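You operate a simulated robot arm through the tools that you are given. There is no shell and no other tool. Be economical: measure what you need, move in short steps, check, and stop when the job is done.

The job below is to be done with a simulated robot arm. You get a single attempt, and the scene is never put back.

## Task
Plug the sink, run water to the line and wash the cream sleeve in it.
Fine: stand the sleeve back on the worktop; tap off.
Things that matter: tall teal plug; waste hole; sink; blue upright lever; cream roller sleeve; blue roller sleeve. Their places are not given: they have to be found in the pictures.

The check looks at the end state, three seconds after you hand in, the way a careful person would. Anything else that was tipped, shoved, dropped, spilled or broken makes it a failure.

## Robot
A 7-joint arm with a two-finger parallel gripper, fixed in place. Base frame: the origin is at the foot of the arm, x ahead of it, y to its left, z up. Lengths are in m, angles in rad, forces in N, time in s.
With the tool pointing down near the work surface it reaches from about 0.1 to 0.66 m from the base axis. Its first joint turns from -2.897 to 2.897 rad. Payload 1.57 kg.
The TCP is the grasp point between the finger pads, 0.03 m short of the fingertips. In the tool frame z runs along the fingers and y along their closing line. Largest opening 0.11 m; finger width 0.024, thickness 0.012; the body of the gripper, 0.048 by 0.112 m, starts 0.078 m behind the TCP.
Orientation is told as [roll, pitch, yaw] about the base's x, y, z axes, in that order, counted from this pose: with the fingers straight down and closing along the base's y, the tool's x points along the base's -x, its y along +y and its z along -z.

## Interface
- The arm moves only by the tool nudge_tool. Its argument "moves" is a list of rows, each a list of 3 entries, a list of its own where there are three numbers: the shift along the tool's x, y, z in m, then the turn, a rotation vector about the tool's x, y, z in rad, then the opening in per cent of the stroke, from 0 (shut) to 100 (fully open). In form: [[[tx, ty, tz], [rx, ry, rz], grip], ...]. A call has 1 to 20 rows; each row shifts and turns the commanded pose from where the row before left it, along the tool's axes as they then stand. Rows are played at 5 a second. More than 0.05 m and 0.15 rad between two rows, or a gripper value outside its range, and nothing of the call is played. A pose out of reach is approached as far as the arm can. The call stops where the force on the tool passes 40 N (or 10 N more than at its start, if that is more) or the arm is blocked; 0.2 s more then pass. Each finger travels about 0.045 m/s and halts on what it meets, pressing with about 43 N; the grip force reading is that of the motor and also rises with nothing between the fingers. The clock runs only during rows and for 0.2 s after the last one: add rows that do not move to give the fingers time. It gives the time, the measured TCP pose, the force on the tool (base axes), the opening and the grip force at its end, in the units of the frame above (readings bear some noise).
- Cameras (640 x 400 px; columns grow to the right, rows downward): "scene" is fixed at [0.0511, -0.4968, 1.4419]; the picture's right is [0.52, -0.85, 0.00], its down [-0.54, -0.33, -0.77] and it looks along [0.66, 0.40, -0.63] (base axes); focal length 279 px, centre (320, 200). "wrist" rides on the gripper at [-0.036, 0, -0.08] in the tool frame; the picture's right is [0.00, -1.00, 0.00], its down [0.97, 0.00, -0.24] and it looks along [0.24, 0.00, 0.97] (tool axes); focal length 218 px, centre (320, 200).
- camera(camera): a new picture of that camera. The clock stands still meanwhile.
- move_column(by): slides the trunk up (or, below 0, down) by that many m; the arm rides with it, the base frame stays. It gives what a move gives, with no picture.
- probe_pixels(camera, pixels): for up to 12 pixels [column, row] of the newest picture of that camera ("zoom" is the newest enlarged one), the place [x, y, z] in the base frame of the surface seen there, good to about 0.002 m. The clock stands still meanwhile.
- close_up(camera, box): a new picture of the part [left, top, right, bottom] of that camera's present view, enlarged. The clock stands still meanwhile.
- hand_in(): hands the job in; it is judged then, once.

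Go step by step. Measure first, check grasps and placings, and put right what went wrong. The budget is 80 turns and 54 pictures, counting those below and the enlarged ones. Unless the task says otherwise, let go and move clear before handing in, and close with one line.

The tools are called after "Request:" by a JSON object that holds its "name" and its "arguments". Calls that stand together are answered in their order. nudge_tool: Moves the arm, as the interface text tells. Its arguments: {"type":"object","properties":{"moves":{"type":"array","items":{"type":"array"}}},"required":["moves"]} The other tools are called the same way: move_column (by) slides the trunk up or down; camera (camera) takes a picture; probe_pixels (camera, pixels) gives the place of the surface under pixels of a picture; close_up (camera, box) takes an enlarged picture of a part of a camera's view; hand_in () hands the job in.

At the start:

```text
time_s: 0.0
tool_pos: [0.4287, 0.0312, 1.2196]
orientation: [0.0, -0.001, 0.0]
ft_force: [0.4, -0.4, 0.3]
width: 0.11
finger_force: 0.1
trunk travel left (down, up): [-0.525, 0.065]
```

scene: 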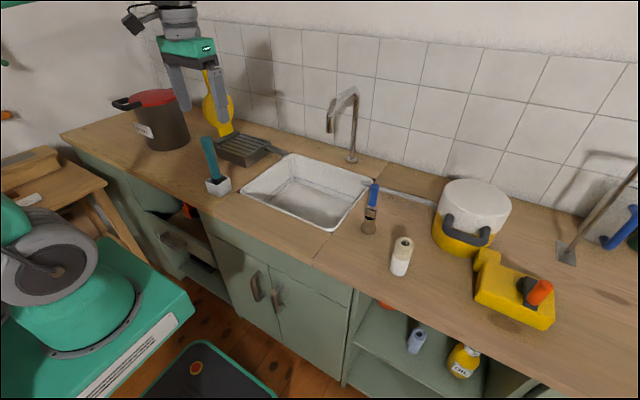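
wrist: 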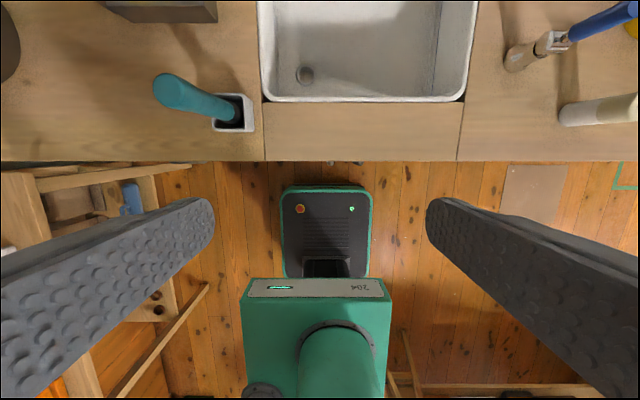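

The wrist view shows the teal plug in a square cup (~195,95), the sink with the waste hole (~305,75), the blue lever (~560,40) and the cream sleeve (~600,110). I'll enlarge these areas.

Request:
{"name": "close_up", "arguments": {"camera": "scene", "box": [180, 80, 440, 290]}}

Request:
{"name": "close_up", "arguments": {"camera": "scene", "box": [330, 160, 490, 290]}}

Request:
{"name": "probe_pixels", "arguments": {"camera": "scene", "pixels": [[208, 140], [215, 175], [216, 188], [374, 187], [371, 212], [369, 227], [403, 243], [400, 268], [353, 160], [330, 125], [415, 345], [300, 200]]}}

Request:
{"name": "probe_pixels", "arguments": {"camera": "wrist", "pixels": [[305, 75], [350, 60], [262, 100], [466, 98], [260, 10], [475, 10], [365, 99], [180, 90], [228, 115], [438, 50]]}}

```text
1.90 times, centred on (310, 185) of scene
```

zoom: 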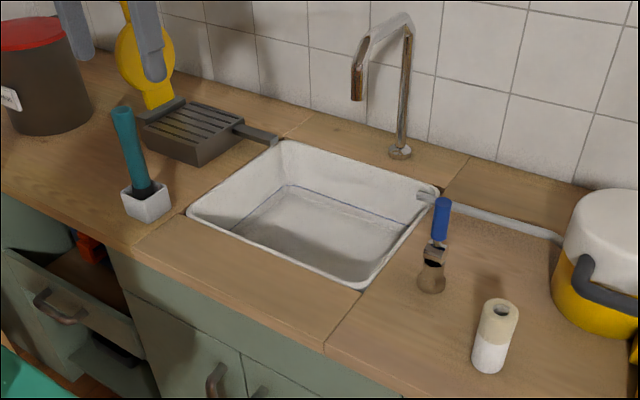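

```text
3.08 times, centred on (410, 225) of scene
```

zoom: 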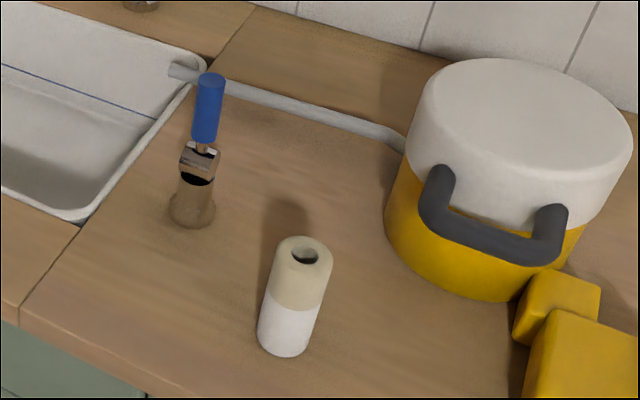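

```text
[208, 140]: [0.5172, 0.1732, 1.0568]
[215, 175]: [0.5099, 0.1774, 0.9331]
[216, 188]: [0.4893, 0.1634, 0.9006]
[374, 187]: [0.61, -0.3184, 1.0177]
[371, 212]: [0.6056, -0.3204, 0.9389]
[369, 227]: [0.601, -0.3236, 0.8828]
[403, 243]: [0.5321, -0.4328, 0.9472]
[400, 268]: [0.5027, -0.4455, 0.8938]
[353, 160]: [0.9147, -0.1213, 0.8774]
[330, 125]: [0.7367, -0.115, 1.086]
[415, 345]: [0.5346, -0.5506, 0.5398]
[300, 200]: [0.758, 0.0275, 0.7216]
```

```text
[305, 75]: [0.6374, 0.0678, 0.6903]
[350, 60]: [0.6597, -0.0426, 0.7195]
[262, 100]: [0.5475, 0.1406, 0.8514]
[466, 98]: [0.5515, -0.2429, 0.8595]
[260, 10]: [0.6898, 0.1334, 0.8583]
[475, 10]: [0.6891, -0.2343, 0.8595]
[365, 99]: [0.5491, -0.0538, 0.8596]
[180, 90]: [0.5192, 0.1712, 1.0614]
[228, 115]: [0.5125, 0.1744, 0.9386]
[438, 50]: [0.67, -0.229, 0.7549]
```

The worktop lies at about z=0.86 and the sink floor at about 0.72, with the hole near (0.637,0.068). Next I'll enlarge the plug, hole and lever, and probe the plug handle's width.

Request:
{"name": "close_up", "arguments": {"camera": "wrist", "box": [140, 40, 340, 165]}}

Request:
{"name": "close_up", "arguments": {"camera": "scene", "box": [190, 125, 254, 205]}}

Request:
{"name": "close_up", "arguments": {"camera": "wrist", "box": [480, 0, 640, 130]}}

Request:
{"name": "probe_pixels", "arguments": {"camera": "zoom", "pixels": [[340, 160], [130, 260], [180, 240], [300, 190], [300, 220], [370, 440], [620, 430], [420, 130], [520, 80], [110, 270], [250, 100], [600, 380]]}}

```text
3.20 times, centred on (240, 102) of wrist
```

zoom: 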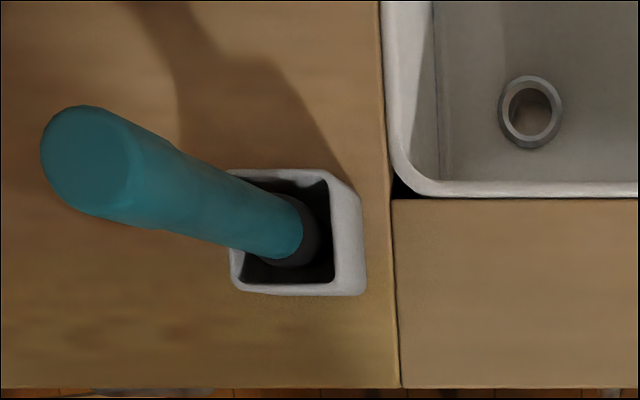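

```text
5.00 times, centred on (222, 165) of scene
```

zoom: 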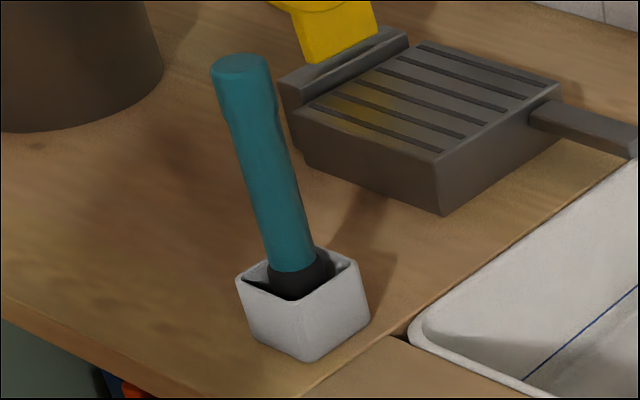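

```text
3.08 times, centred on (560, 65) of wrist
```

zoom: 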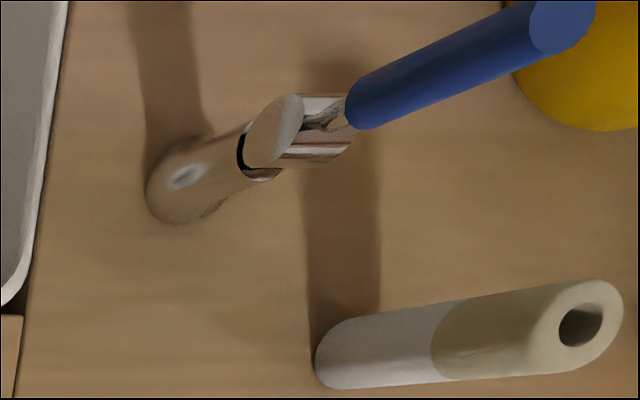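

```text
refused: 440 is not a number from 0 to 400
```

The plug stands upright in its cup, and the sleeve has a cream upper half and a whiter lower half. I'll probe the lever and sleeve in this zoom (edges and top), and the plug top in the wrist picture.

Request:
{"name": "probe_pixels", "arguments": {"camera": "zoom", "pixels": [[560, 20], [400, 90], [300, 150], [180, 190], [275, 115], [325, 365], [545, 340], [612, 320], [580, 288], [440, 345], [180, 215], [380, 130]]}}

Request:
{"name": "probe_pixels", "arguments": {"camera": "wrist", "pixels": [[155, 89], [178, 90], [166, 76], [170, 104], [295, 78], [315, 76], [306, 66], [305, 86], [214, 128], [252, 97], [252, 131], [228, 118]]}}

Request:
{"name": "probe_pixels", "arguments": {"camera": "scene", "pixels": [[300, 182], [335, 190], [270, 195], [355, 200], [310, 215], [330, 133], [334, 128], [325, 224], [372, 183], [376, 200], [395, 244], [411, 244]]}}

```text
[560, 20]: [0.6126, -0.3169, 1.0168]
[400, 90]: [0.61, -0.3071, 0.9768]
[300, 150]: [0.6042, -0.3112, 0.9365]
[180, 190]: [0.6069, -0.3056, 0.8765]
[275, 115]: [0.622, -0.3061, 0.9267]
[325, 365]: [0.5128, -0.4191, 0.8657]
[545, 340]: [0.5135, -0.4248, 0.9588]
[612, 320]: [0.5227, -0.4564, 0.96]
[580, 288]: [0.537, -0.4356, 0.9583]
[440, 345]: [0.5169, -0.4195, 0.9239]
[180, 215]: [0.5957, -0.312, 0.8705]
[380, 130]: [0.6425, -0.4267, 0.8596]
```

```text
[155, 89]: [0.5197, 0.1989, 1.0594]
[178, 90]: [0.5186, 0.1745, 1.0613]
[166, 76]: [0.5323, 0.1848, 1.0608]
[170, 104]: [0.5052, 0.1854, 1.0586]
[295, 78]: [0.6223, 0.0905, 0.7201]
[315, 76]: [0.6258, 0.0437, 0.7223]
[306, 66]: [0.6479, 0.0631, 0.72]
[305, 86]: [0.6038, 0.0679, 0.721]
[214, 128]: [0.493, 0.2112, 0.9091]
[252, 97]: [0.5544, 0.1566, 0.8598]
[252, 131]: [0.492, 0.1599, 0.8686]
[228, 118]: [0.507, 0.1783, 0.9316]
```

```text
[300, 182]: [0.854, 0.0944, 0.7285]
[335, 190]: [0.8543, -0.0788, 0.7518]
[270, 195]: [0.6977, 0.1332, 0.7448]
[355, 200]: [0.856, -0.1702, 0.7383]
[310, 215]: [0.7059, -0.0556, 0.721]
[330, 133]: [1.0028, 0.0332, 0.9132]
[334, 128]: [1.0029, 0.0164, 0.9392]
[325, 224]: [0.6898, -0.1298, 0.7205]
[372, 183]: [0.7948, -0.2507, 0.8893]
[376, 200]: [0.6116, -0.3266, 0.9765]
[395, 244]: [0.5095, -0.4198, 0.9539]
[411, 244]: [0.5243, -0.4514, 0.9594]
```

The hole centre is near (0.626,0.067), the plug near (0.519,0.185) and the sleeve near (0.518,-0.437). I'll look at the blue sleeve, the line in the sink and the lever's mechanism.

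Request:
{"name": "close_up", "arguments": {"camera": "scene", "box": [360, 280, 500, 380]}}

Request:
{"name": "close_up", "arguments": {"camera": "scene", "box": [340, 170, 420, 240]}}

Request:
{"name": "close_up", "arguments": {"camera": "scene", "box": [235, 140, 395, 240]}}

Request:
{"name": "probe_pixels", "arguments": {"camera": "zoom", "pixels": [[240, 135], [300, 160], [400, 205], [440, 215]]}}

```text
4.00 times, centred on (430, 330) of scene
```

zoom: 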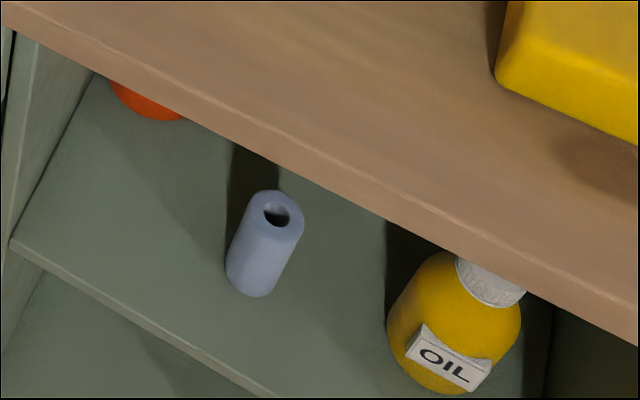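

```text
5.71 times, centred on (380, 205) of scene
```

zoom: 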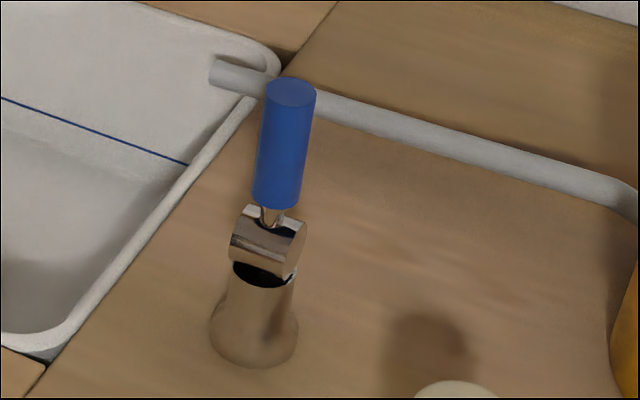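

```text
4.00 times, centred on (315, 190) of scene
```

zoom: 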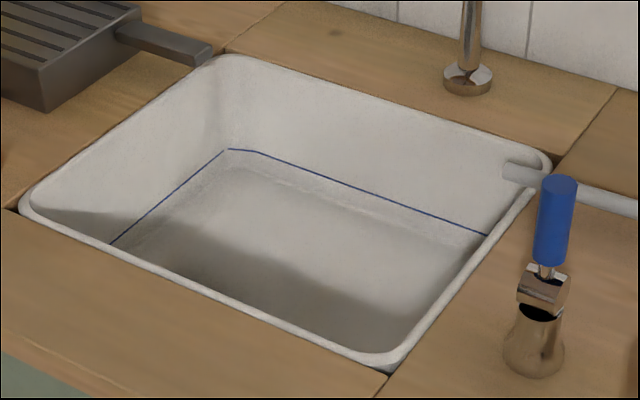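

```text
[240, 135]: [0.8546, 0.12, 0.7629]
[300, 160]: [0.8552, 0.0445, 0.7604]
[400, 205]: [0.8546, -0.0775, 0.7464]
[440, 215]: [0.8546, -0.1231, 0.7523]
```

The fill line sits at about z=0.75, 0.03 above the sink floor, and the lever's barrel axis runs along y, so it tips in the x–z plane. I'm going above the plug with the fingers open.

Request:
{"name": "nudge_tool", "arguments": {"moves": [[[-0.03, 0.05, 0], [0, 0, 0], 100], [[-0.03, 0.05, 0], [0, 0, 0], 100], [[-0.03, 0.05, 0], [0, 0, 0], 100], [[0, 0.004, 0.04], [0, 0, 0], 100], [[0, 0, 0.04], [0, 0, 0], 70], [[0, 0, 0.04], [0, 0, 0], 70], [[0, 0, 0], [0, 0, 0], 70]]}}

Request:
{"name": "camera", "arguments": {"camera": "wrist"}}

Request:
{"name": "probe_pixels", "arguments": {"camera": "wrist", "pixels": [[320, 215], [320, 190]]}}

```text
refused: row 1 steps farther than a row can; nothing moved
```

```text
43 pictures are left
```

wrist: 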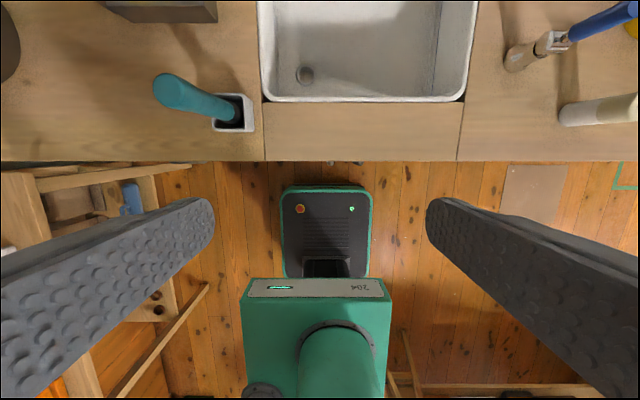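

```text
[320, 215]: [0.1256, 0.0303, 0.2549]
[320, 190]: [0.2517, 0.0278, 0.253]
```

The row was too long (the norm counts), so nothing moved. I'm resending it in shorter rows.

Request:
{"name": "nudge_tool", "arguments": {"moves": [[[-0.0225, 0.0385, 0], [0, 0, 0], 100], [[-0.0225, 0.0385, 0], [0, 0, 0], 100], [[-0.0225, 0.0385, 0], [0, 0, 0], 100], [[-0.0225, 0.0385, 0], [0, 0, 0], 100], [[0, 0, 0.035], [0, 0, 0], 70], [[0, 0, 0.035], [0, 0, 0], 70], [[0, 0, 0], [0, 0, 0], 70]]}}

Request:
{"name": "camera", "arguments": {"camera": "wrist"}}

Request:
{"name": "camera", "arguments": {"camera": "scene"}}

```text
time_s: 1.6
tool_pos: [0.5174, 0.1843, 1.1496]
orientation: [0.001, 0.0, -0.002]
ft_force: [0.4, 1.0, 0.1]
width: 0.0768
finger_force: 0.0
trunk travel left (down, up): [-0.525, 0.065]
```

```text
42 pictures are left
```

wrist: 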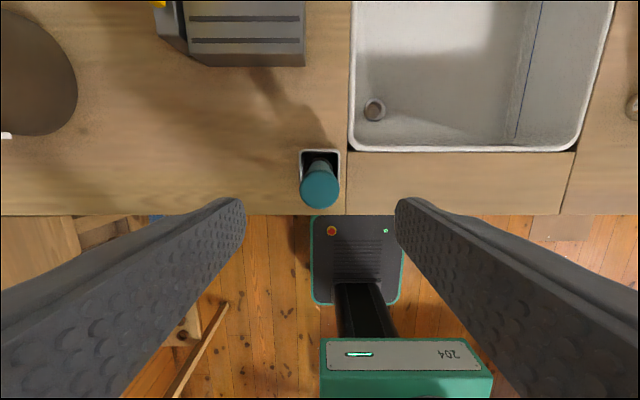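

```text
41 pictures are left
```

scene: 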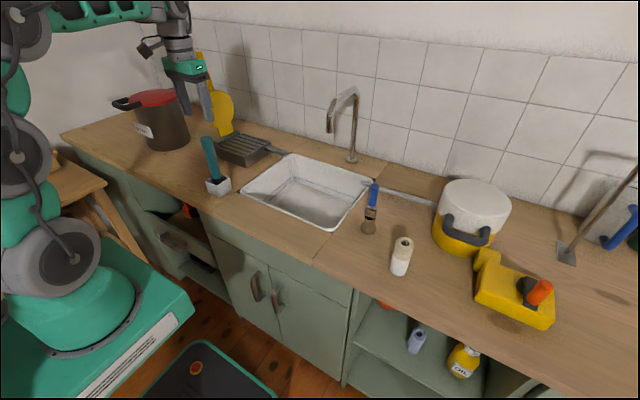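

The plug top (320,185) is centred between the fingers. I'll go down to z≈1.03 and close.

Request:
{"name": "nudge_tool", "arguments": {"moves": [[[0, 0, 0.04], [0, 0, 0], 70], [[0, 0, 0.04], [0, 0, 0], 70], [[0, 0, 0.04], [0, 0, 0], 70], [[0, 0, 0], [0, 0, 0], 40], [[0, 0, 0], [0, 0, 0], 0], [[0, 0, 0], [0, 0, 0], 0], [[0, 0, 0], [0, 0, 0], 0], [[0, 0, 0], [0, 0, 0], 0]]}}

Request:
{"name": "close_up", "arguments": {"camera": "scene", "box": [180, 80, 260, 200]}}

```text
time_s: 3.4
tool_pos: [0.5187, 0.1835, 1.0308]
orientation: [-0.001, 0.0, 0.0]
ft_force: [-0.7, -0.3, 0.1]
width: 0.0323
finger_force: 34.1
trunk travel left (down, up): [-0.525, 0.065]
```

```text
3.33 times, centred on (220, 140) of scene
```

zoom: 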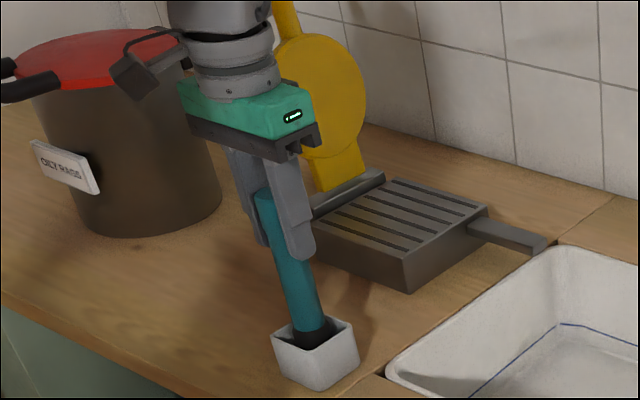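

The plug is gripped (width 0.032). I'll lift it straight up, shift it over the hole and look.

Request:
{"name": "nudge_tool", "arguments": {"moves": [[[0, 0, -0.03], [0, 0, 0], 0], [[0, 0, -0.04], [0, 0, 0], 0], [[0, 0, -0.04], [0, 0, 0], 0], [[-0.02, -0.03, 0], [0, 0, 0], 0], [[-0.03, -0.03, 0], [0, 0, 0], 0], [[-0.03, -0.03, 0], [0, 0, 0], 0], [[-0.027, -0.027, 0], [0, 0, 0], 0], [[0, 0, 0], [0, 0, 0], 0]]}}

Request:
{"name": "camera", "arguments": {"camera": "wrist"}}

Request:
{"name": "camera", "arguments": {"camera": "scene"}}

```text
time_s: 5.2
tool_pos: [0.6251, 0.0683, 1.1407]
orientation: [-0.001, 0.0, -0.001]
ft_force: [0.1, -0.2, -1.0]
width: 0.0322
finger_force: 40.2
trunk travel left (down, up): [-0.525, 0.065]
```

```text
39 pictures are left
```

wrist: 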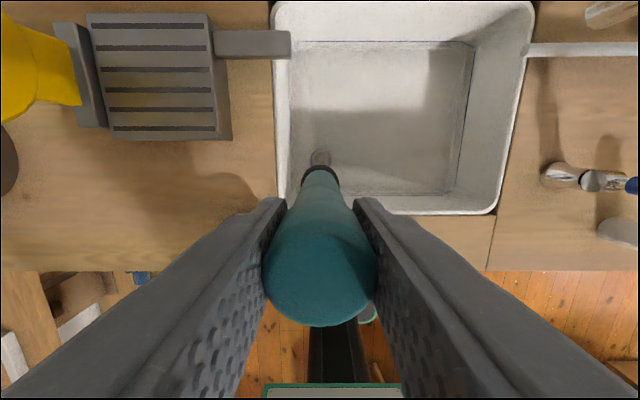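

```text
38 pictures are left
```

scene: 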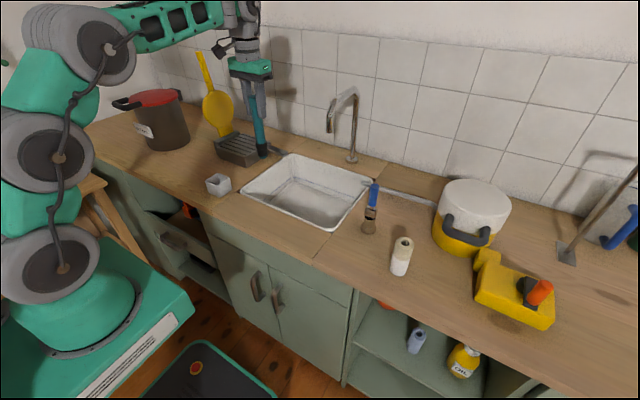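

The plug hangs over the sink. I'll probe the hole (320,157) and the plug's lower end to fix the alignment.

Request:
{"name": "close_up", "arguments": {"camera": "wrist", "box": [280, 130, 360, 200]}}

Request:
{"name": "probe_pixels", "arguments": {"camera": "zoom", "pixels": [[320, 185], [255, 240], [385, 240], [320, 140], [320, 280], [320, 330], [250, 330], [390, 330]]}}

Request:
{"name": "close_up", "arguments": {"camera": "scene", "box": [225, 70, 305, 175]}}

Request:
{"name": "probe_pixels", "arguments": {"camera": "zoom", "pixels": [[310, 310], [325, 310], [320, 325], [325, 332], [300, 200]]}}

```text
5.71 times, centred on (320, 165) of wrist
```

zoom: 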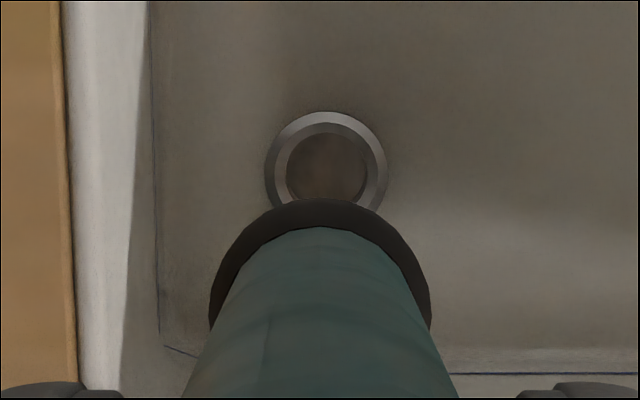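

```text
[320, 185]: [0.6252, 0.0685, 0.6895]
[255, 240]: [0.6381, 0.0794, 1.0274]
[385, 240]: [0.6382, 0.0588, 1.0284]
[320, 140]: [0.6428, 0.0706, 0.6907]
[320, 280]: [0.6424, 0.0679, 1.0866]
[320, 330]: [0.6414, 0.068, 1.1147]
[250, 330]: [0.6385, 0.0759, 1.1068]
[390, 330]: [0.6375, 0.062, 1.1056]
```

```text
3.81 times, centred on (265, 122) of scene
```

zoom: 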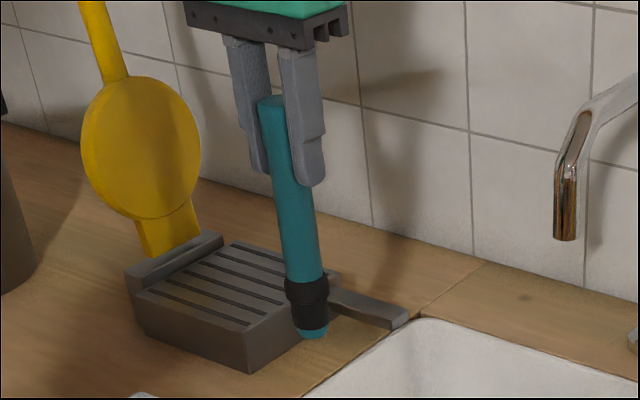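

```text
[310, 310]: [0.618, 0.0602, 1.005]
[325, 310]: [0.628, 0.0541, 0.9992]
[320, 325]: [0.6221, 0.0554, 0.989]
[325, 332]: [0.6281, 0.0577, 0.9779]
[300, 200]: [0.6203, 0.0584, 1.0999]
```

The hole's centre needs refining, so I'll probe points on its ring at higher accuracy in the wrist picture.

Request:
{"name": "probe_pixels", "arguments": {"camera": "wrist", "pixels": [[310.6, 160], [311.1, 160], [331.2, 160], [331.6, 160], [321, 149.8], [321, 150.6], [311.6, 156], [330.5, 156], [313.6, 153], [328.5, 153], [321, 153.5], [313, 160]]}}

```text
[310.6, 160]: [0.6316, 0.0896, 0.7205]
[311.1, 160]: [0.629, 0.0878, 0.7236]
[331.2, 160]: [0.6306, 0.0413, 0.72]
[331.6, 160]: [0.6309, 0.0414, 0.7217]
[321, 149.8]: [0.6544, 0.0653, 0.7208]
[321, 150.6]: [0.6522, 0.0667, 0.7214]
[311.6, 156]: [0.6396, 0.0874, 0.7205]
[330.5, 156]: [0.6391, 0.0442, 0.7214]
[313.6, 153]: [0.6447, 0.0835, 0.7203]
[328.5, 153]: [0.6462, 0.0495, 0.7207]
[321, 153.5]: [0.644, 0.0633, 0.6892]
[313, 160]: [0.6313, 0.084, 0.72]
```

The ring is centred at (0.630,0.0655) with its top at z≈0.721, and the plug axis is in line with the TCP. I'll shift 5 mm forward and 3 mm right, then descend to just above the seat.

Request:
{"name": "nudge_tool", "arguments": {"moves": [[[-0.005, -0.0028, 0], [0, 0, 0], 0], [[0, 0, 0.04], [0, 0, 0], 0], [[0, 0, 0.04], [0, 0, 0], 0], [[0, 0, 0.04], [0, 0, 0], 0], [[0, 0, 0.04], [0, 0, 0], 0], [[0, 0, 0.04], [0, 0, 0], 0], [[0, 0, 0.025], [0, 0, 0], 0], [[0, 0, 0], [0, 0, 0], 0]]}}

Request:
{"name": "close_up", "arguments": {"camera": "scene", "box": [225, 110, 345, 220]}}

```text
time_s: 7.0
tool_pos: [0.6298, 0.0643, 0.9153]
orientation: [0.0, 0.0, 0.0]
ft_force: [-0.8, 0.6, -1.7]
width: 0.0321
finger_force: 40.6
trunk travel left (down, up): [-0.525, 0.065]
```

```text
3.64 times, centred on (285, 165) of scene
```

zoom: 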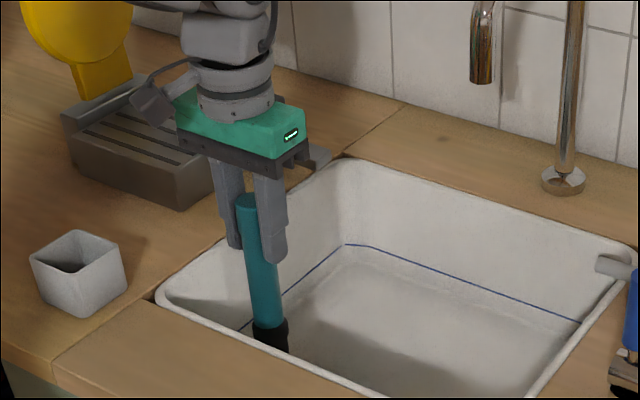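

The gripper is close to the pan handle at (310,155) in the zoom, so I'll probe the handle before going lower.

Request:
{"name": "probe_pixels", "arguments": {"camera": "zoom", "pixels": [[320, 155], [322, 165], [312, 165], [326, 158], [305, 172], [180, 190]]}}

Request:
{"name": "camera", "arguments": {"camera": "wrist"}}

Request:
{"name": "probe_pixels", "arguments": {"camera": "wrist", "pixels": [[290, 60], [250, 60], [290, 75], [250, 80], [320, 165]]}}

```text
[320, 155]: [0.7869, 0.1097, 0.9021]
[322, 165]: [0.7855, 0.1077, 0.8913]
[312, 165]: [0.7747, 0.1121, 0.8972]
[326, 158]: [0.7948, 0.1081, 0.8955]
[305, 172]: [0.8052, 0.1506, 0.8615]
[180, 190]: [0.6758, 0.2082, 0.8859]
```

```text
34 pictures are left
```

wrist: 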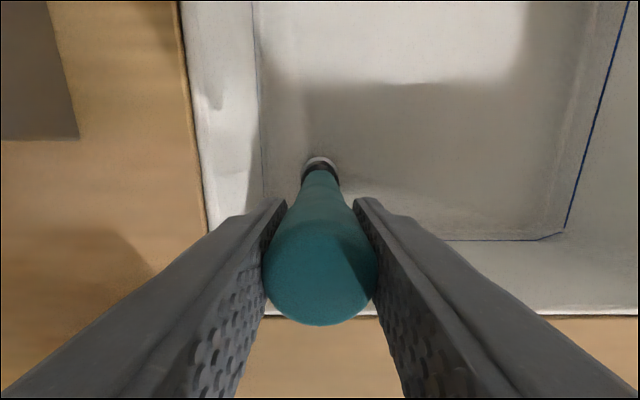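

```text
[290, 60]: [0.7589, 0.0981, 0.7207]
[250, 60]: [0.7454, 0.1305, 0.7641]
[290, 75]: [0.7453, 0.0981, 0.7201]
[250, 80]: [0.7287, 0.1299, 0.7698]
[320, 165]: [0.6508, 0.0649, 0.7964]
```

The pan handle is at x≈0.78, well clear. I'm lowering the plug into the hole in small steps.

Request:
{"name": "nudge_tool", "arguments": {"moves": [[[0, 0, 0.015], [0, 0, 0], 0], [[0, 0, 0.01], [0, 0, 0], 0], [[0, 0, 0.008], [0, 0, 0], 0], [[0, 0, 0.006], [0, 0, 0], 0], [[0, 0, 0.005], [0, 0, 0], 0], [[0, 0, 0.005], [0, 0, 0], 0], [[0, 0, 0.005], [0, 0, 0], 0], [[0, 0, 0.005], [0, 0, 0], 0]]}}

Request:
{"name": "close_up", "arguments": {"camera": "wrist", "box": [240, 110, 400, 210]}}

```text
time_s: 8.8
tool_pos: [0.6293, 0.0643, 0.8573]
orientation: [0.0, 0.001, 0.0]
ft_force: [-1.4, 1.3, -0.8]
width: 0.0321
finger_force: 40.8
trunk travel left (down, up): [-0.525, 0.065]
```

```text
4.00 times, centred on (320, 160) of wrist
```

zoom: 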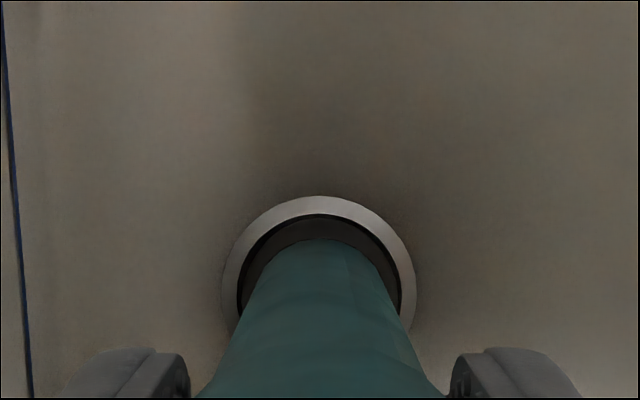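

The black seal is sliding into the ring with no resistance yet. I'll keep lowering until it seats.

Request:
{"name": "nudge_tool", "arguments": {"moves": [[[0, 0, 0.004], [0, 0, 0], 0], [[0, 0, 0.004], [0, 0, 0], 0], [[0, 0, 0.004], [0, 0, 0], 0], [[0, 0, 0.003], [0, 0, 0], 0]]}}

Request:
{"name": "close_up", "arguments": {"camera": "wrist", "box": [240, 110, 400, 210]}}

```text
time_s: 9.7
tool_pos: [0.6331, 0.0646, 0.8508]
orientation: [0.003, -0.011, -0.001]
ft_force: [-8.2, -1.2, 14.1]
width: 0.032
finger_force: 40.5
trunk travel left (down, up): [-0.525, 0.065]
stopped in row 4: the force on the tool passed its limit (the readings are from after the stop); the commanded pose is now the measured one
```

```text
4.00 times, centred on (320, 160) of wrist
```

zoom: 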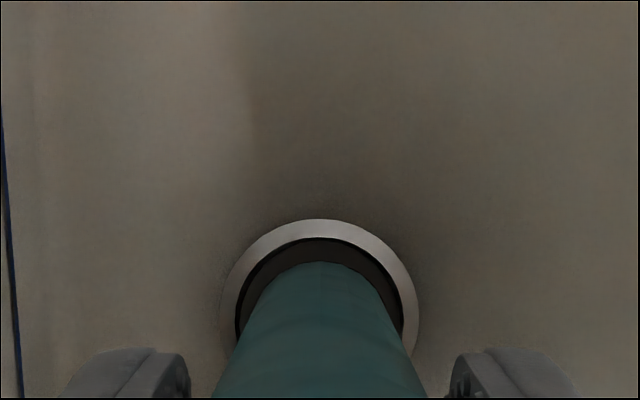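

It met a firm stop at TCP z=0.851, so the plug is bottomed in the hole. I'll open the fingers, rise and check it.

Request:
{"name": "nudge_tool", "arguments": {"moves": [[[0, 0, 0], [0, 0, 0], 30], [[0, 0, 0], [0, 0, 0], 50], [[0, 0, 0], [0, 0, 0], 60], [[0, 0, 0], [0, 0, 0], 60], [[0, 0, -0.02], [0, 0.005, 0], 60], [[0, 0, -0.04], [0, 0, 0], 60], [[0, 0, -0.04], [0, 0, 0], 60], [[0, 0, -0.04], [0, 0, 0], 60]]}}

Request:
{"name": "camera", "arguments": {"camera": "wrist"}}

Request:
{"name": "close_up", "arguments": {"camera": "scene", "box": [225, 110, 345, 220]}}

```text
time_s: 11.5
tool_pos: [0.6334, 0.0651, 0.989]
orientation: [0.0, -0.003, 0.0]
ft_force: [0.7, 0.2, 0.4]
width: 0.0659
finger_force: 0.1
trunk travel left (down, up): [-0.525, 0.065]
```

```text
31 pictures are left
```

wrist: 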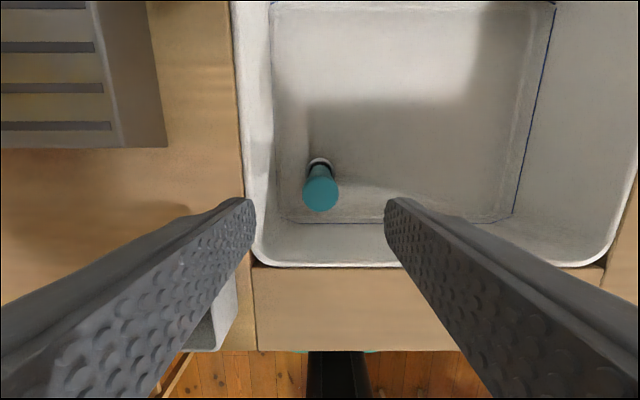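

```text
3.64 times, centred on (285, 165) of scene
```

zoom: 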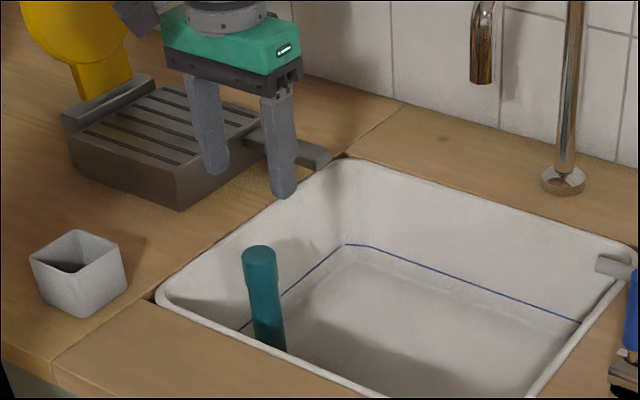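

The plug stands seated and upright. I'll rise, back off from the spout and go over toward the lever to look at it.

Request:
{"name": "nudge_tool", "arguments": {"moves": [[[0, 0, -0.05], [0, 0, 0], 60], [[0.02, 0, -0.045], [0, 0, 0], 60], [[0.04, 0, -0.025], [0, 0, 0], 60], [[0.03, -0.035, -0.01], [0, 0, 0], 60], [[0, -0.048, 0], [0, 0, 0], 60], [[0, -0.048, 0], [0, 0, 0], 60], [[0, -0.048, 0], [0, 0, 0], 60], [[0, -0.048, 0], [0, 0, 0], 60], [[0, -0.048, 0], [0, 0, 0], 60], [[0, -0.048, 0], [0, 0, 0], 60], [[0, -0.048, 0], [0, 0, 0], 60], [[0, 0, 0], [0, 0, 0], 60]]}}

Request:
{"name": "camera", "arguments": {"camera": "wrist"}}

```text
time_s: 14.1
tool_pos: [0.543, -0.3054, 1.1183]
orientation: [0.001, -0.007, 0.0]
ft_force: [-0.2, -0.2, -0.8]
width: 0.0659
finger_force: 0.1
trunk travel left (down, up): [-0.525, 0.065]
```

```text
29 pictures are left
```

wrist: 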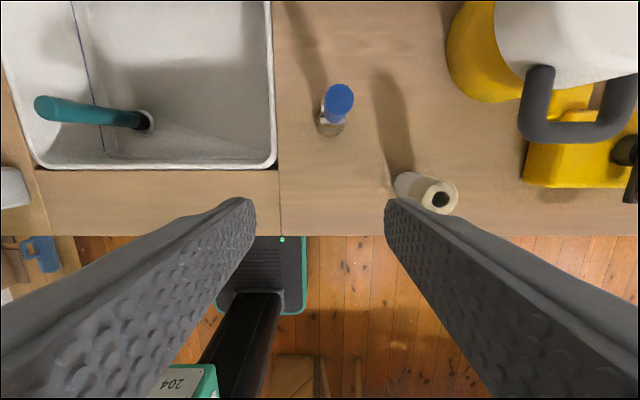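

Request:
{"name": "close_up", "arguments": {"camera": "wrist", "box": [290, 70, 386, 145]}}

Request:
{"name": "probe_pixels", "arguments": {"camera": "zoom", "pixels": [[340, 110], [270, 100], [410, 100], [330, 45], [345, 160], [330, 220], [220, 250], [350, 260], [215, 300], [270, 340], [290, 180], [240, 330]]}}

```text
5.33 times, centred on (338, 108) of wrist
```

zoom: 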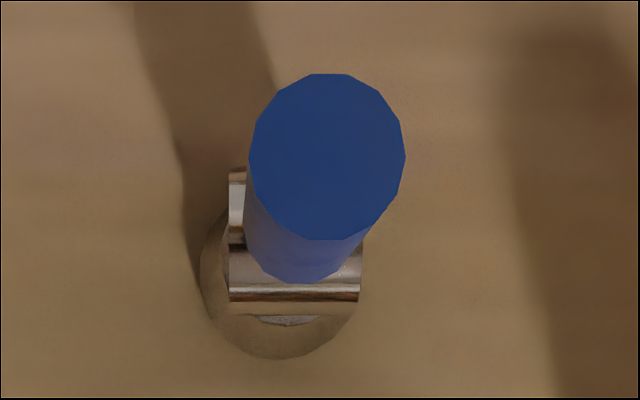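

```text
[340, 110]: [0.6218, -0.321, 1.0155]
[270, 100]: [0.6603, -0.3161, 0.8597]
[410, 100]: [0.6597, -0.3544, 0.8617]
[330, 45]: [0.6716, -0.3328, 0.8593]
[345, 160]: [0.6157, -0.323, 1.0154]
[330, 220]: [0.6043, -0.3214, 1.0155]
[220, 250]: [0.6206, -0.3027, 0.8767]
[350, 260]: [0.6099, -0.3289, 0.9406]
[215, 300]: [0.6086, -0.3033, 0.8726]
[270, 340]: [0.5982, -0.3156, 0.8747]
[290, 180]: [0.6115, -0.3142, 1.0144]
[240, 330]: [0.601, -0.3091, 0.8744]
```

The barrel axis runs along y and the blue handle is centred at (0.613,-0.321), top 1.0155, so it tips along x. I'll turn the tool 90° so the fingers can straddle it along x.

Request:
{"name": "nudge_tool", "arguments": {"moves": [[[0, 0, 0], [0, 0, 0.1428], 70], [[0, 0, 0], [0, 0, 0.1428], 70], [[0, 0, 0], [0, 0, 0.1428], 70], [[0, 0, 0], [0, 0, 0.1428], 70], [[0, 0, 0], [0, 0, 0.1428], 70], [[0, 0, 0], [0, 0, 0.1428], 70], [[0, 0, 0], [0, 0, 0.1428], 70], [[0, 0, 0], [0, 0, 0.1428], 70], [[0, 0, 0], [0, 0, 0.1428], 70], [[0, 0, 0], [0, 0, 0.1428], 70], [[0, 0, 0], [0, 0, 0.1428], 70], [[-0.008, 0.035, 0], [0, 0, 0], 70], [[-0.008, 0.035, 0], [0, 0, 0], 70], [[0, 0, 0], [0, 0, 0], 70]]}}

Request:
{"name": "camera", "arguments": {"camera": "wrist"}}

```text
time_s: 17.1
tool_pos: [0.6101, -0.3212, 1.1181]
orientation: [0.007, 0.0, -1.571]
ft_force: [-0.3, -0.8, -0.2]
width: 0.0768
finger_force: 0.1
trunk travel left (down, up): [-0.525, 0.065]
```

```text
27 pictures are left
```

wrist: 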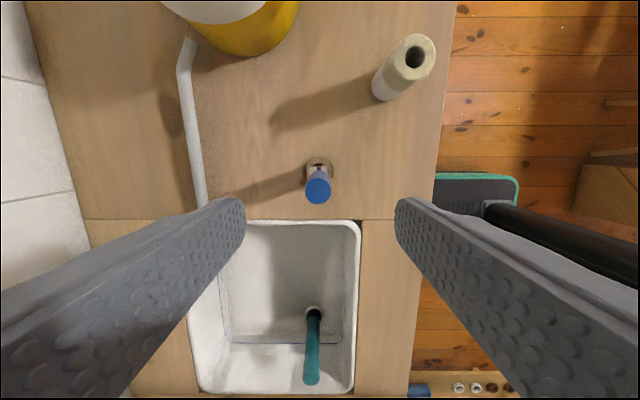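

The handle is between the fingers. I'll descend so the tips reach z≈0.975, narrow a little and push gently toward the robot to test the direction.

Request:
{"name": "nudge_tool", "arguments": {"moves": [[[0, 0.002, 0.04], [0, 0, 0], 70], [[0, 0, 0.04], [0, 0, 0], 70], [[0, 0, 0.033], [0, 0, 0], 60], [[0, 0, 0], [0, 0, 0], 50], [[0, -0.01, 0], [0, 0, 0], 50], [[0, -0.007, 0], [0, 0, 0], 50], [[0, -0.005, 0], [0, 0, 0], 50], [[0, -0.005, 0], [0, 0, 0], 50], [[0, -0.005, 0], [0, 0, 0], 50]]}}

Request:
{"name": "close_up", "arguments": {"camera": "scene", "box": [300, 90, 440, 240]}}

```text
time_s: 19.1
tool_pos: [0.5826, -0.3219, 1.0039]
orientation: [0.004, 0.0, -1.57]
ft_force: [1.8, 0.6, 0.6]
width: 0.0564
finger_force: 0.4
trunk travel left (down, up): [-0.525, 0.065]
```

```text
2.67 times, centred on (370, 165) of scene
```

zoom: 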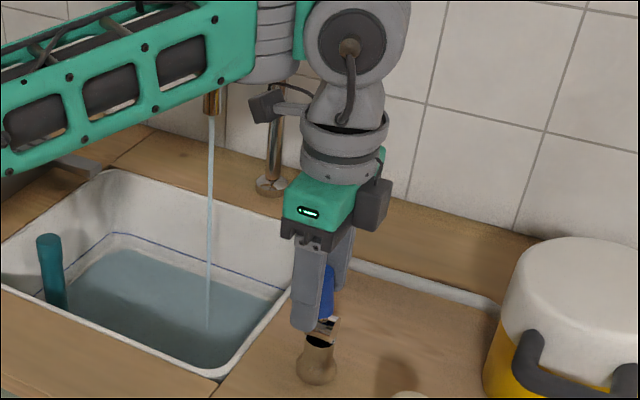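

Water is running and has already covered the floor. I'll probe its level against the line.

Request:
{"name": "probe_pixels", "arguments": {"camera": "zoom", "pixels": [[150, 270], [120, 290], [200, 340], [180, 285], [240, 300], [150, 320]]}}

Request:
{"name": "probe_pixels", "arguments": {"camera": "scene", "pixels": [[300, 200]]}}

```text
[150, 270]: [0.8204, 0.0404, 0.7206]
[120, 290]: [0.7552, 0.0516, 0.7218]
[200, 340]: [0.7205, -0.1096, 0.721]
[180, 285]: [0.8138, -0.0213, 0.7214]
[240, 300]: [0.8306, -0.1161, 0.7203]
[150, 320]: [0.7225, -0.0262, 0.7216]
```

```text
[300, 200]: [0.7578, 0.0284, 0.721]
```

The water is still thin, its edge well below the blue line. I'll wait two seconds with the lever as it is and check the rate.

Request:
{"name": "nudge_tool", "arguments": {"moves": [[[0, 0, 0], [0, 0, 0], 50], [[0, 0, 0], [0, 0, 0], 50], [[0, 0, 0], [0, 0, 0], 50], [[0, 0, 0], [0, 0, 0], 50], [[0, 0, 0], [0, 0, 0], 50], [[0, 0, 0], [0, 0, 0], 50], [[0, 0, 0], [0, 0, 0], 50], [[0, 0, 0], [0, 0, 0], 50], [[0, 0, 0], [0, 0, 0], 50], [[0, 0, 0], [0, 0, 0], 50]]}}

Request:
{"name": "close_up", "arguments": {"camera": "scene", "box": [300, 90, 440, 240]}}

```text
time_s: 21.3
tool_pos: [0.5831, -0.3221, 1.0045]
orientation: [0.005, 0.0, -1.57]
ft_force: [-0.1, 0.2, 0.1]
width: 0.055
finger_force: 0.1
trunk travel left (down, up): [-0.525, 0.065]
```

```text
2.67 times, centred on (370, 165) of scene
```

zoom: 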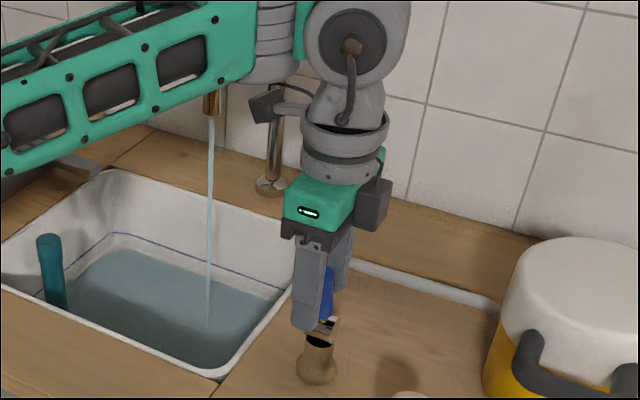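

The level is rising slowly. I'll open the lever slightly more and wait about 8 s.

Request:
{"name": "nudge_tool", "arguments": {"moves": [[[0, -0.005, 0], [0, 0, 0], 50], [[0, -0.005, 0], [0, 0, 0], 50], [[0, 0, 0], [0, 0, 0], 50], [[0, 0, 0], [0, 0, 0], 50], [[0, 0, 0], [0, 0, 0], 50], [[0, 0, 0], [0, 0, 0], 50], [[0, 0, 0], [0, 0, 0], 50], [[0, 0, 0], [0, 0, 0], 50], [[0, 0, 0], [0, 0, 0], 50], [[0, 0, 0], [0, 0, 0], 50], [[0, 0, 0], [0, 0, 0], 50], [[0, 0, 0], [0, 0, 0], 50], [[0, 0, 0], [0, 0, 0], 50], [[0, 0, 0], [0, 0, 0], 50], [[0, 0, 0], [0, 0, 0], 50], [[0, 0, 0], [0, 0, 0], 50], [[0, 0, 0], [0, 0, 0], 50], [[0, 0, 0], [0, 0, 0], 50], [[0, 0, 0], [0, 0, 0], 50], [[0, 0, 0], [0, 0, 0], 50]]}}

Request:
{"name": "close_up", "arguments": {"camera": "scene", "box": [290, 130, 400, 240]}}

```text
time_s: 25.5
tool_pos: [0.5736, -0.3226, 1.0044]
orientation: [0.006, 0.001, -1.572]
ft_force: [-0.1, 0.0, -0.9]
width: 0.0552
finger_force: 0.0
trunk travel left (down, up): [-0.525, 0.065]
```

```text
3.64 times, centred on (345, 185) of scene
```

zoom: 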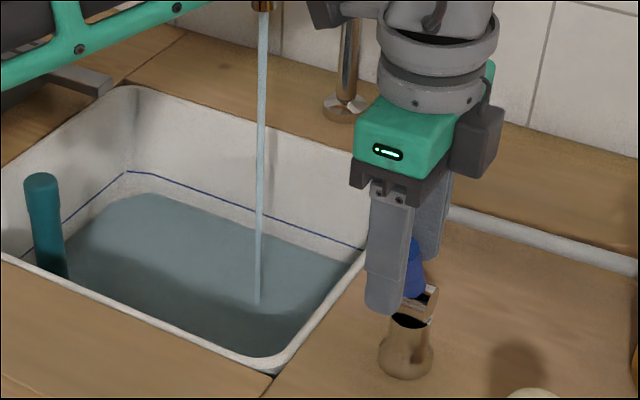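

The water edge is about 17 px under the line (about 5 mm deep), so it is filling slowly. I'll open the lever further and wait.

Request:
{"name": "nudge_tool", "arguments": {"moves": [[[0, -0.005, 0], [0, 0, 0], 50], [[0, -0.005, 0], [0, 0, 0], 50], [[0, -0.005, 0], [0, 0, 0], 50], [[0, 0, 0], [0, 0, 0], 50], [[0, 0, 0], [0, 0, 0], 50], [[0, 0, 0], [0, 0, 0], 50], [[0, 0, 0], [0, 0, 0], 50], [[0, 0, 0], [0, 0, 0], 50], [[0, 0, 0], [0, 0, 0], 50], [[0, 0, 0], [0, 0, 0], 50], [[0, 0, 0], [0, 0, 0], 50], [[0, 0, 0], [0, 0, 0], 50], [[0, 0, 0], [0, 0, 0], 50], [[0, 0, 0], [0, 0, 0], 50], [[0, 0, 0], [0, 0, 0], 50], [[0, 0, 0], [0, 0, 0], 50], [[0, 0, 0], [0, 0, 0], 50], [[0, 0, 0], [0, 0, 0], 50], [[0, 0, 0], [0, 0, 0], 50], [[0, 0, 0], [0, 0, 0], 50]]}}

Request:
{"name": "close_up", "arguments": {"camera": "scene", "box": [290, 130, 400, 240]}}

```text
time_s: 29.7
tool_pos: [0.5584, -0.3218, 1.0042]
orientation: [0.005, 0.001, -1.572]
ft_force: [-0.5, -0.2, -0.6]
width: 0.0551
finger_force: 0.0
trunk travel left (down, up): [-0.525, 0.065]
```

```text
3.64 times, centred on (345, 185) of scene
```

zoom: 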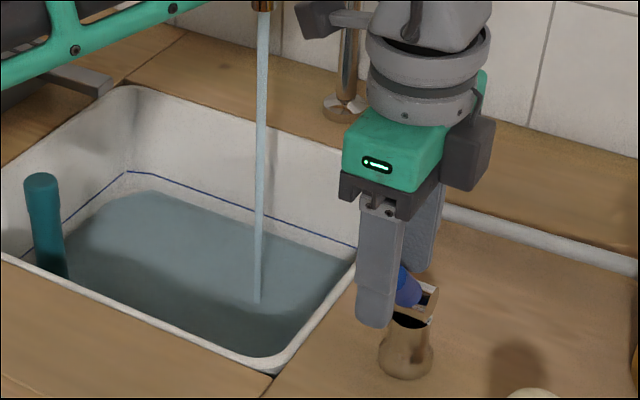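

The water edge moved up to about 14 px below the line. I'll wait another 8 s before looking.

Request:
{"name": "nudge_tool", "arguments": {"moves": [[[0, 0, 0], [0, 0, 0], 50], [[0, 0, 0], [0, 0, 0], 50], [[0, 0, 0], [0, 0, 0], 50], [[0, 0, 0], [0, 0, 0], 50], [[0, 0, 0], [0, 0, 0], 50], [[0, 0, 0], [0, 0, 0], 50], [[0, 0, 0], [0, 0, 0], 50], [[0, 0, 0], [0, 0, 0], 50], [[0, 0, 0], [0, 0, 0], 50], [[0, 0, 0], [0, 0, 0], 50], [[0, 0, 0], [0, 0, 0], 50], [[0, 0, 0], [0, 0, 0], 50], [[0, 0, 0], [0, 0, 0], 50], [[0, 0, 0], [0, 0, 0], 50], [[0, 0, 0], [0, 0, 0], 50], [[0, 0, 0], [0, 0, 0], 50], [[0, 0, 0], [0, 0, 0], 50], [[0, 0, 0], [0, 0, 0], 50], [[0, 0, 0], [0, 0, 0], 50], [[0, 0, 0], [0, 0, 0], 50]]}}

Request:
{"name": "close_up", "arguments": {"camera": "scene", "box": [290, 130, 400, 240]}}

```text
time_s: 33.9
tool_pos: [0.5583, -0.3226, 1.0047]
orientation: [0.003, 0.001, -1.571]
ft_force: [0.2, -0.1, 1.5]
width: 0.055
finger_force: 0.1
trunk travel left (down, up): [-0.525, 0.065]
```

```text
3.64 times, centred on (345, 185) of scene
```

zoom: 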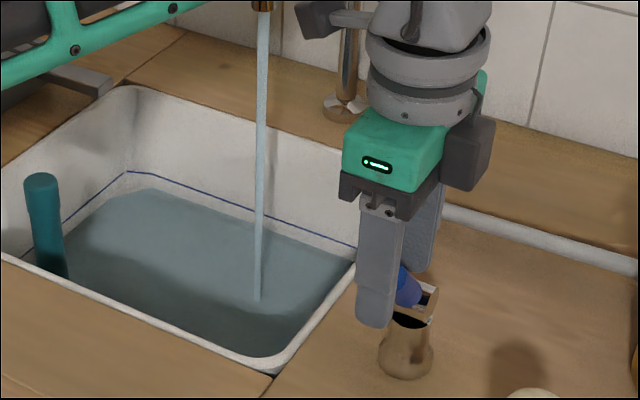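

The edge at the corner rose to (126,188) against the line at 171, roughly 3 px per 4 s. I'll wait about 12 s more.

Request:
{"name": "nudge_tool", "arguments": {"moves": [[[0, 0, 0], [0, 0, 0], 50], [[0, 0, 0], [0, 0, 0], 50], [[0, 0, 0], [0, 0, 0], 50], [[0, 0, 0], [0, 0, 0], 50], [[0, 0, 0], [0, 0, 0], 50], [[0, 0, 0], [0, 0, 0], 50], [[0, 0, 0], [0, 0, 0], 50], [[0, 0, 0], [0, 0, 0], 50], [[0, 0, 0], [0, 0, 0], 50], [[0, 0, 0], [0, 0, 0], 50], [[0, 0, 0], [0, 0, 0], 50], [[0, 0, 0], [0, 0, 0], 50], [[0, 0, 0], [0, 0, 0], 50], [[0, 0, 0], [0, 0, 0], 50], [[0, 0, 0], [0, 0, 0], 50], [[0, 0, 0], [0, 0, 0], 50], [[0, 0, 0], [0, 0, 0], 50], [[0, 0, 0], [0, 0, 0], 50], [[0, 0, 0], [0, 0, 0], 50], [[0, 0, 0], [0, 0, 0], 50]]}}

Request:
{"name": "nudge_tool", "arguments": {"moves": [[[0, 0, 0], [0, 0, 0], 50], [[0, 0, 0], [0, 0, 0], 50], [[0, 0, 0], [0, 0, 0], 50], [[0, 0, 0], [0, 0, 0], 50], [[0, 0, 0], [0, 0, 0], 50], [[0, 0, 0], [0, 0, 0], 50], [[0, 0, 0], [0, 0, 0], 50], [[0, 0, 0], [0, 0, 0], 50], [[0, 0, 0], [0, 0, 0], 50], [[0, 0, 0], [0, 0, 0], 50], [[0, 0, 0], [0, 0, 0], 50], [[0, 0, 0], [0, 0, 0], 50], [[0, 0, 0], [0, 0, 0], 50], [[0, 0, 0], [0, 0, 0], 50], [[0, 0, 0], [0, 0, 0], 50], [[0, 0, 0], [0, 0, 0], 50], [[0, 0, 0], [0, 0, 0], 50], [[0, 0, 0], [0, 0, 0], 50], [[0, 0, 0], [0, 0, 0], 50], [[0, 0, 0], [0, 0, 0], 50]]}}

Request:
{"name": "close_up", "arguments": {"camera": "scene", "box": [290, 130, 400, 240]}}

```text
time_s: 38.1
tool_pos: [0.5576, -0.3221, 1.0044]
orientation: [0.005, -0.001, -1.571]
ft_force: [0.2, -0.6, 0.6]
width: 0.055
finger_force: 0.0
trunk travel left (down, up): [-0.525, 0.065]
```

```text
time_s: 42.3
tool_pos: [0.5586, -0.3233, 1.0054]
orientation: [0.004, -0.001, -1.57]
ft_force: [-0.5, -0.1, -1.0]
width: 0.0551
finger_force: 0.1
trunk travel left (down, up): [-0.525, 0.065]
```

```text
3.64 times, centred on (345, 185) of scene
```

zoom: 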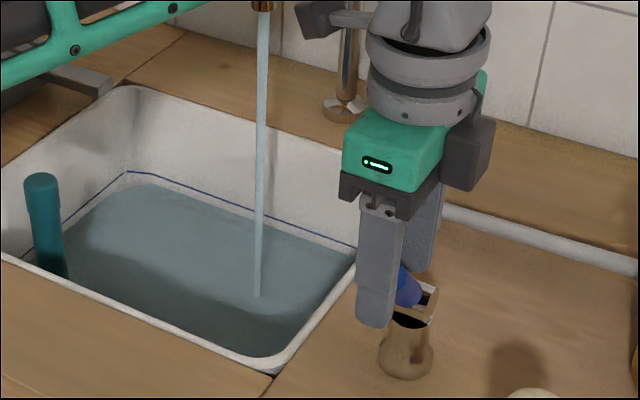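

The gap is now about 12 px, closing at about 0.5 px/s. I'll wait another ~13 s before the next look.

Request:
{"name": "nudge_tool", "arguments": {"moves": [[[0, 0, 0], [0, 0, 0], 50], [[0, 0, 0], [0, 0, 0], 50], [[0, 0, 0], [0, 0, 0], 50], [[0, 0, 0], [0, 0, 0], 50], [[0, 0, 0], [0, 0, 0], 50], [[0, 0, 0], [0, 0, 0], 50], [[0, 0, 0], [0, 0, 0], 50], [[0, 0, 0], [0, 0, 0], 50], [[0, 0, 0], [0, 0, 0], 50], [[0, 0, 0], [0, 0, 0], 50], [[0, 0, 0], [0, 0, 0], 50], [[0, 0, 0], [0, 0, 0], 50], [[0, 0, 0], [0, 0, 0], 50], [[0, 0, 0], [0, 0, 0], 50], [[0, 0, 0], [0, 0, 0], 50], [[0, 0, 0], [0, 0, 0], 50], [[0, 0, 0], [0, 0, 0], 50], [[0, 0, 0], [0, 0, 0], 50], [[0, 0, 0], [0, 0, 0], 50], [[0, 0, 0], [0, 0, 0], 50]]}}

Request:
{"name": "nudge_tool", "arguments": {"moves": [[[0, 0, 0], [0, 0, 0], 50], [[0, 0, 0], [0, 0, 0], 50], [[0, 0, 0], [0, 0, 0], 50], [[0, 0, 0], [0, 0, 0], 50], [[0, 0, 0], [0, 0, 0], 50], [[0, 0, 0], [0, 0, 0], 50], [[0, 0, 0], [0, 0, 0], 50], [[0, 0, 0], [0, 0, 0], 50], [[0, 0, 0], [0, 0, 0], 50], [[0, 0, 0], [0, 0, 0], 50], [[0, 0, 0], [0, 0, 0], 50], [[0, 0, 0], [0, 0, 0], 50], [[0, 0, 0], [0, 0, 0], 50], [[0, 0, 0], [0, 0, 0], 50], [[0, 0, 0], [0, 0, 0], 50], [[0, 0, 0], [0, 0, 0], 50], [[0, 0, 0], [0, 0, 0], 50], [[0, 0, 0], [0, 0, 0], 50], [[0, 0, 0], [0, 0, 0], 50], [[0, 0, 0], [0, 0, 0], 50]]}}

Request:
{"name": "nudge_tool", "arguments": {"moves": [[[0, 0, 0], [0, 0, 0], 50], [[0, 0, 0], [0, 0, 0], 50], [[0, 0, 0], [0, 0, 0], 50], [[0, 0, 0], [0, 0, 0], 50], [[0, 0, 0], [0, 0, 0], 50], [[0, 0, 0], [0, 0, 0], 50], [[0, 0, 0], [0, 0, 0], 50], [[0, 0, 0], [0, 0, 0], 50], [[0, 0, 0], [0, 0, 0], 50], [[0, 0, 0], [0, 0, 0], 50], [[0, 0, 0], [0, 0, 0], 50], [[0, 0, 0], [0, 0, 0], 50], [[0, 0, 0], [0, 0, 0], 50], [[0, 0, 0], [0, 0, 0], 50], [[0, 0, 0], [0, 0, 0], 50], [[0, 0, 0], [0, 0, 0], 50], [[0, 0, 0], [0, 0, 0], 50], [[0, 0, 0], [0, 0, 0], 50], [[0, 0, 0], [0, 0, 0], 50], [[0, 0, 0], [0, 0, 0], 50]]}}

Request:
{"name": "close_up", "arguments": {"camera": "scene", "box": [290, 130, 400, 240]}}

```text
time_s: 46.5
tool_pos: [0.5572, -0.3227, 1.0042]
orientation: [0.005, -0.001, -1.569]
ft_force: [-0.9, -0.4, -0.3]
width: 0.055
finger_force: 0.0
trunk travel left (down, up): [-0.525, 0.065]
```

```text
time_s: 50.7
tool_pos: [0.559, -0.3224, 1.0031]
orientation: [0.004, 0.001, -1.571]
ft_force: [0.1, -0.3, -0.4]
width: 0.055
finger_force: 0.1
trunk travel left (down, up): [-0.525, 0.065]
```

```text
time_s: 54.9
tool_pos: [0.5576, -0.3221, 1.0049]
orientation: [0.004, 0.0, -1.572]
ft_force: [0.7, 0.1, -0.7]
width: 0.0549
finger_force: 0.0
trunk travel left (down, up): [-0.525, 0.065]
```

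```text
3.64 times, centred on (345, 185) of scene
```

zoom: 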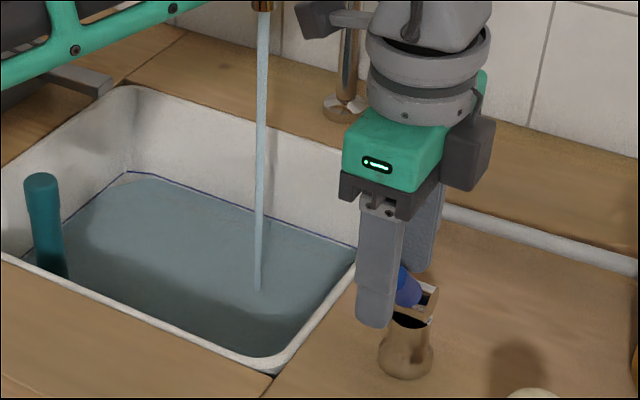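

The water is now almost at the line. I'll take a tighter close-up of the back line.

Request:
{"name": "close_up", "arguments": {"camera": "scene", "box": [305, 170, 355, 205]}}

```text
11.43 times, centred on (330, 188) of scene
```

zoom: 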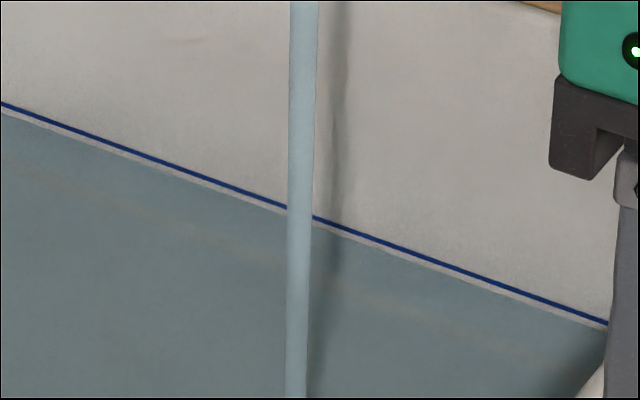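

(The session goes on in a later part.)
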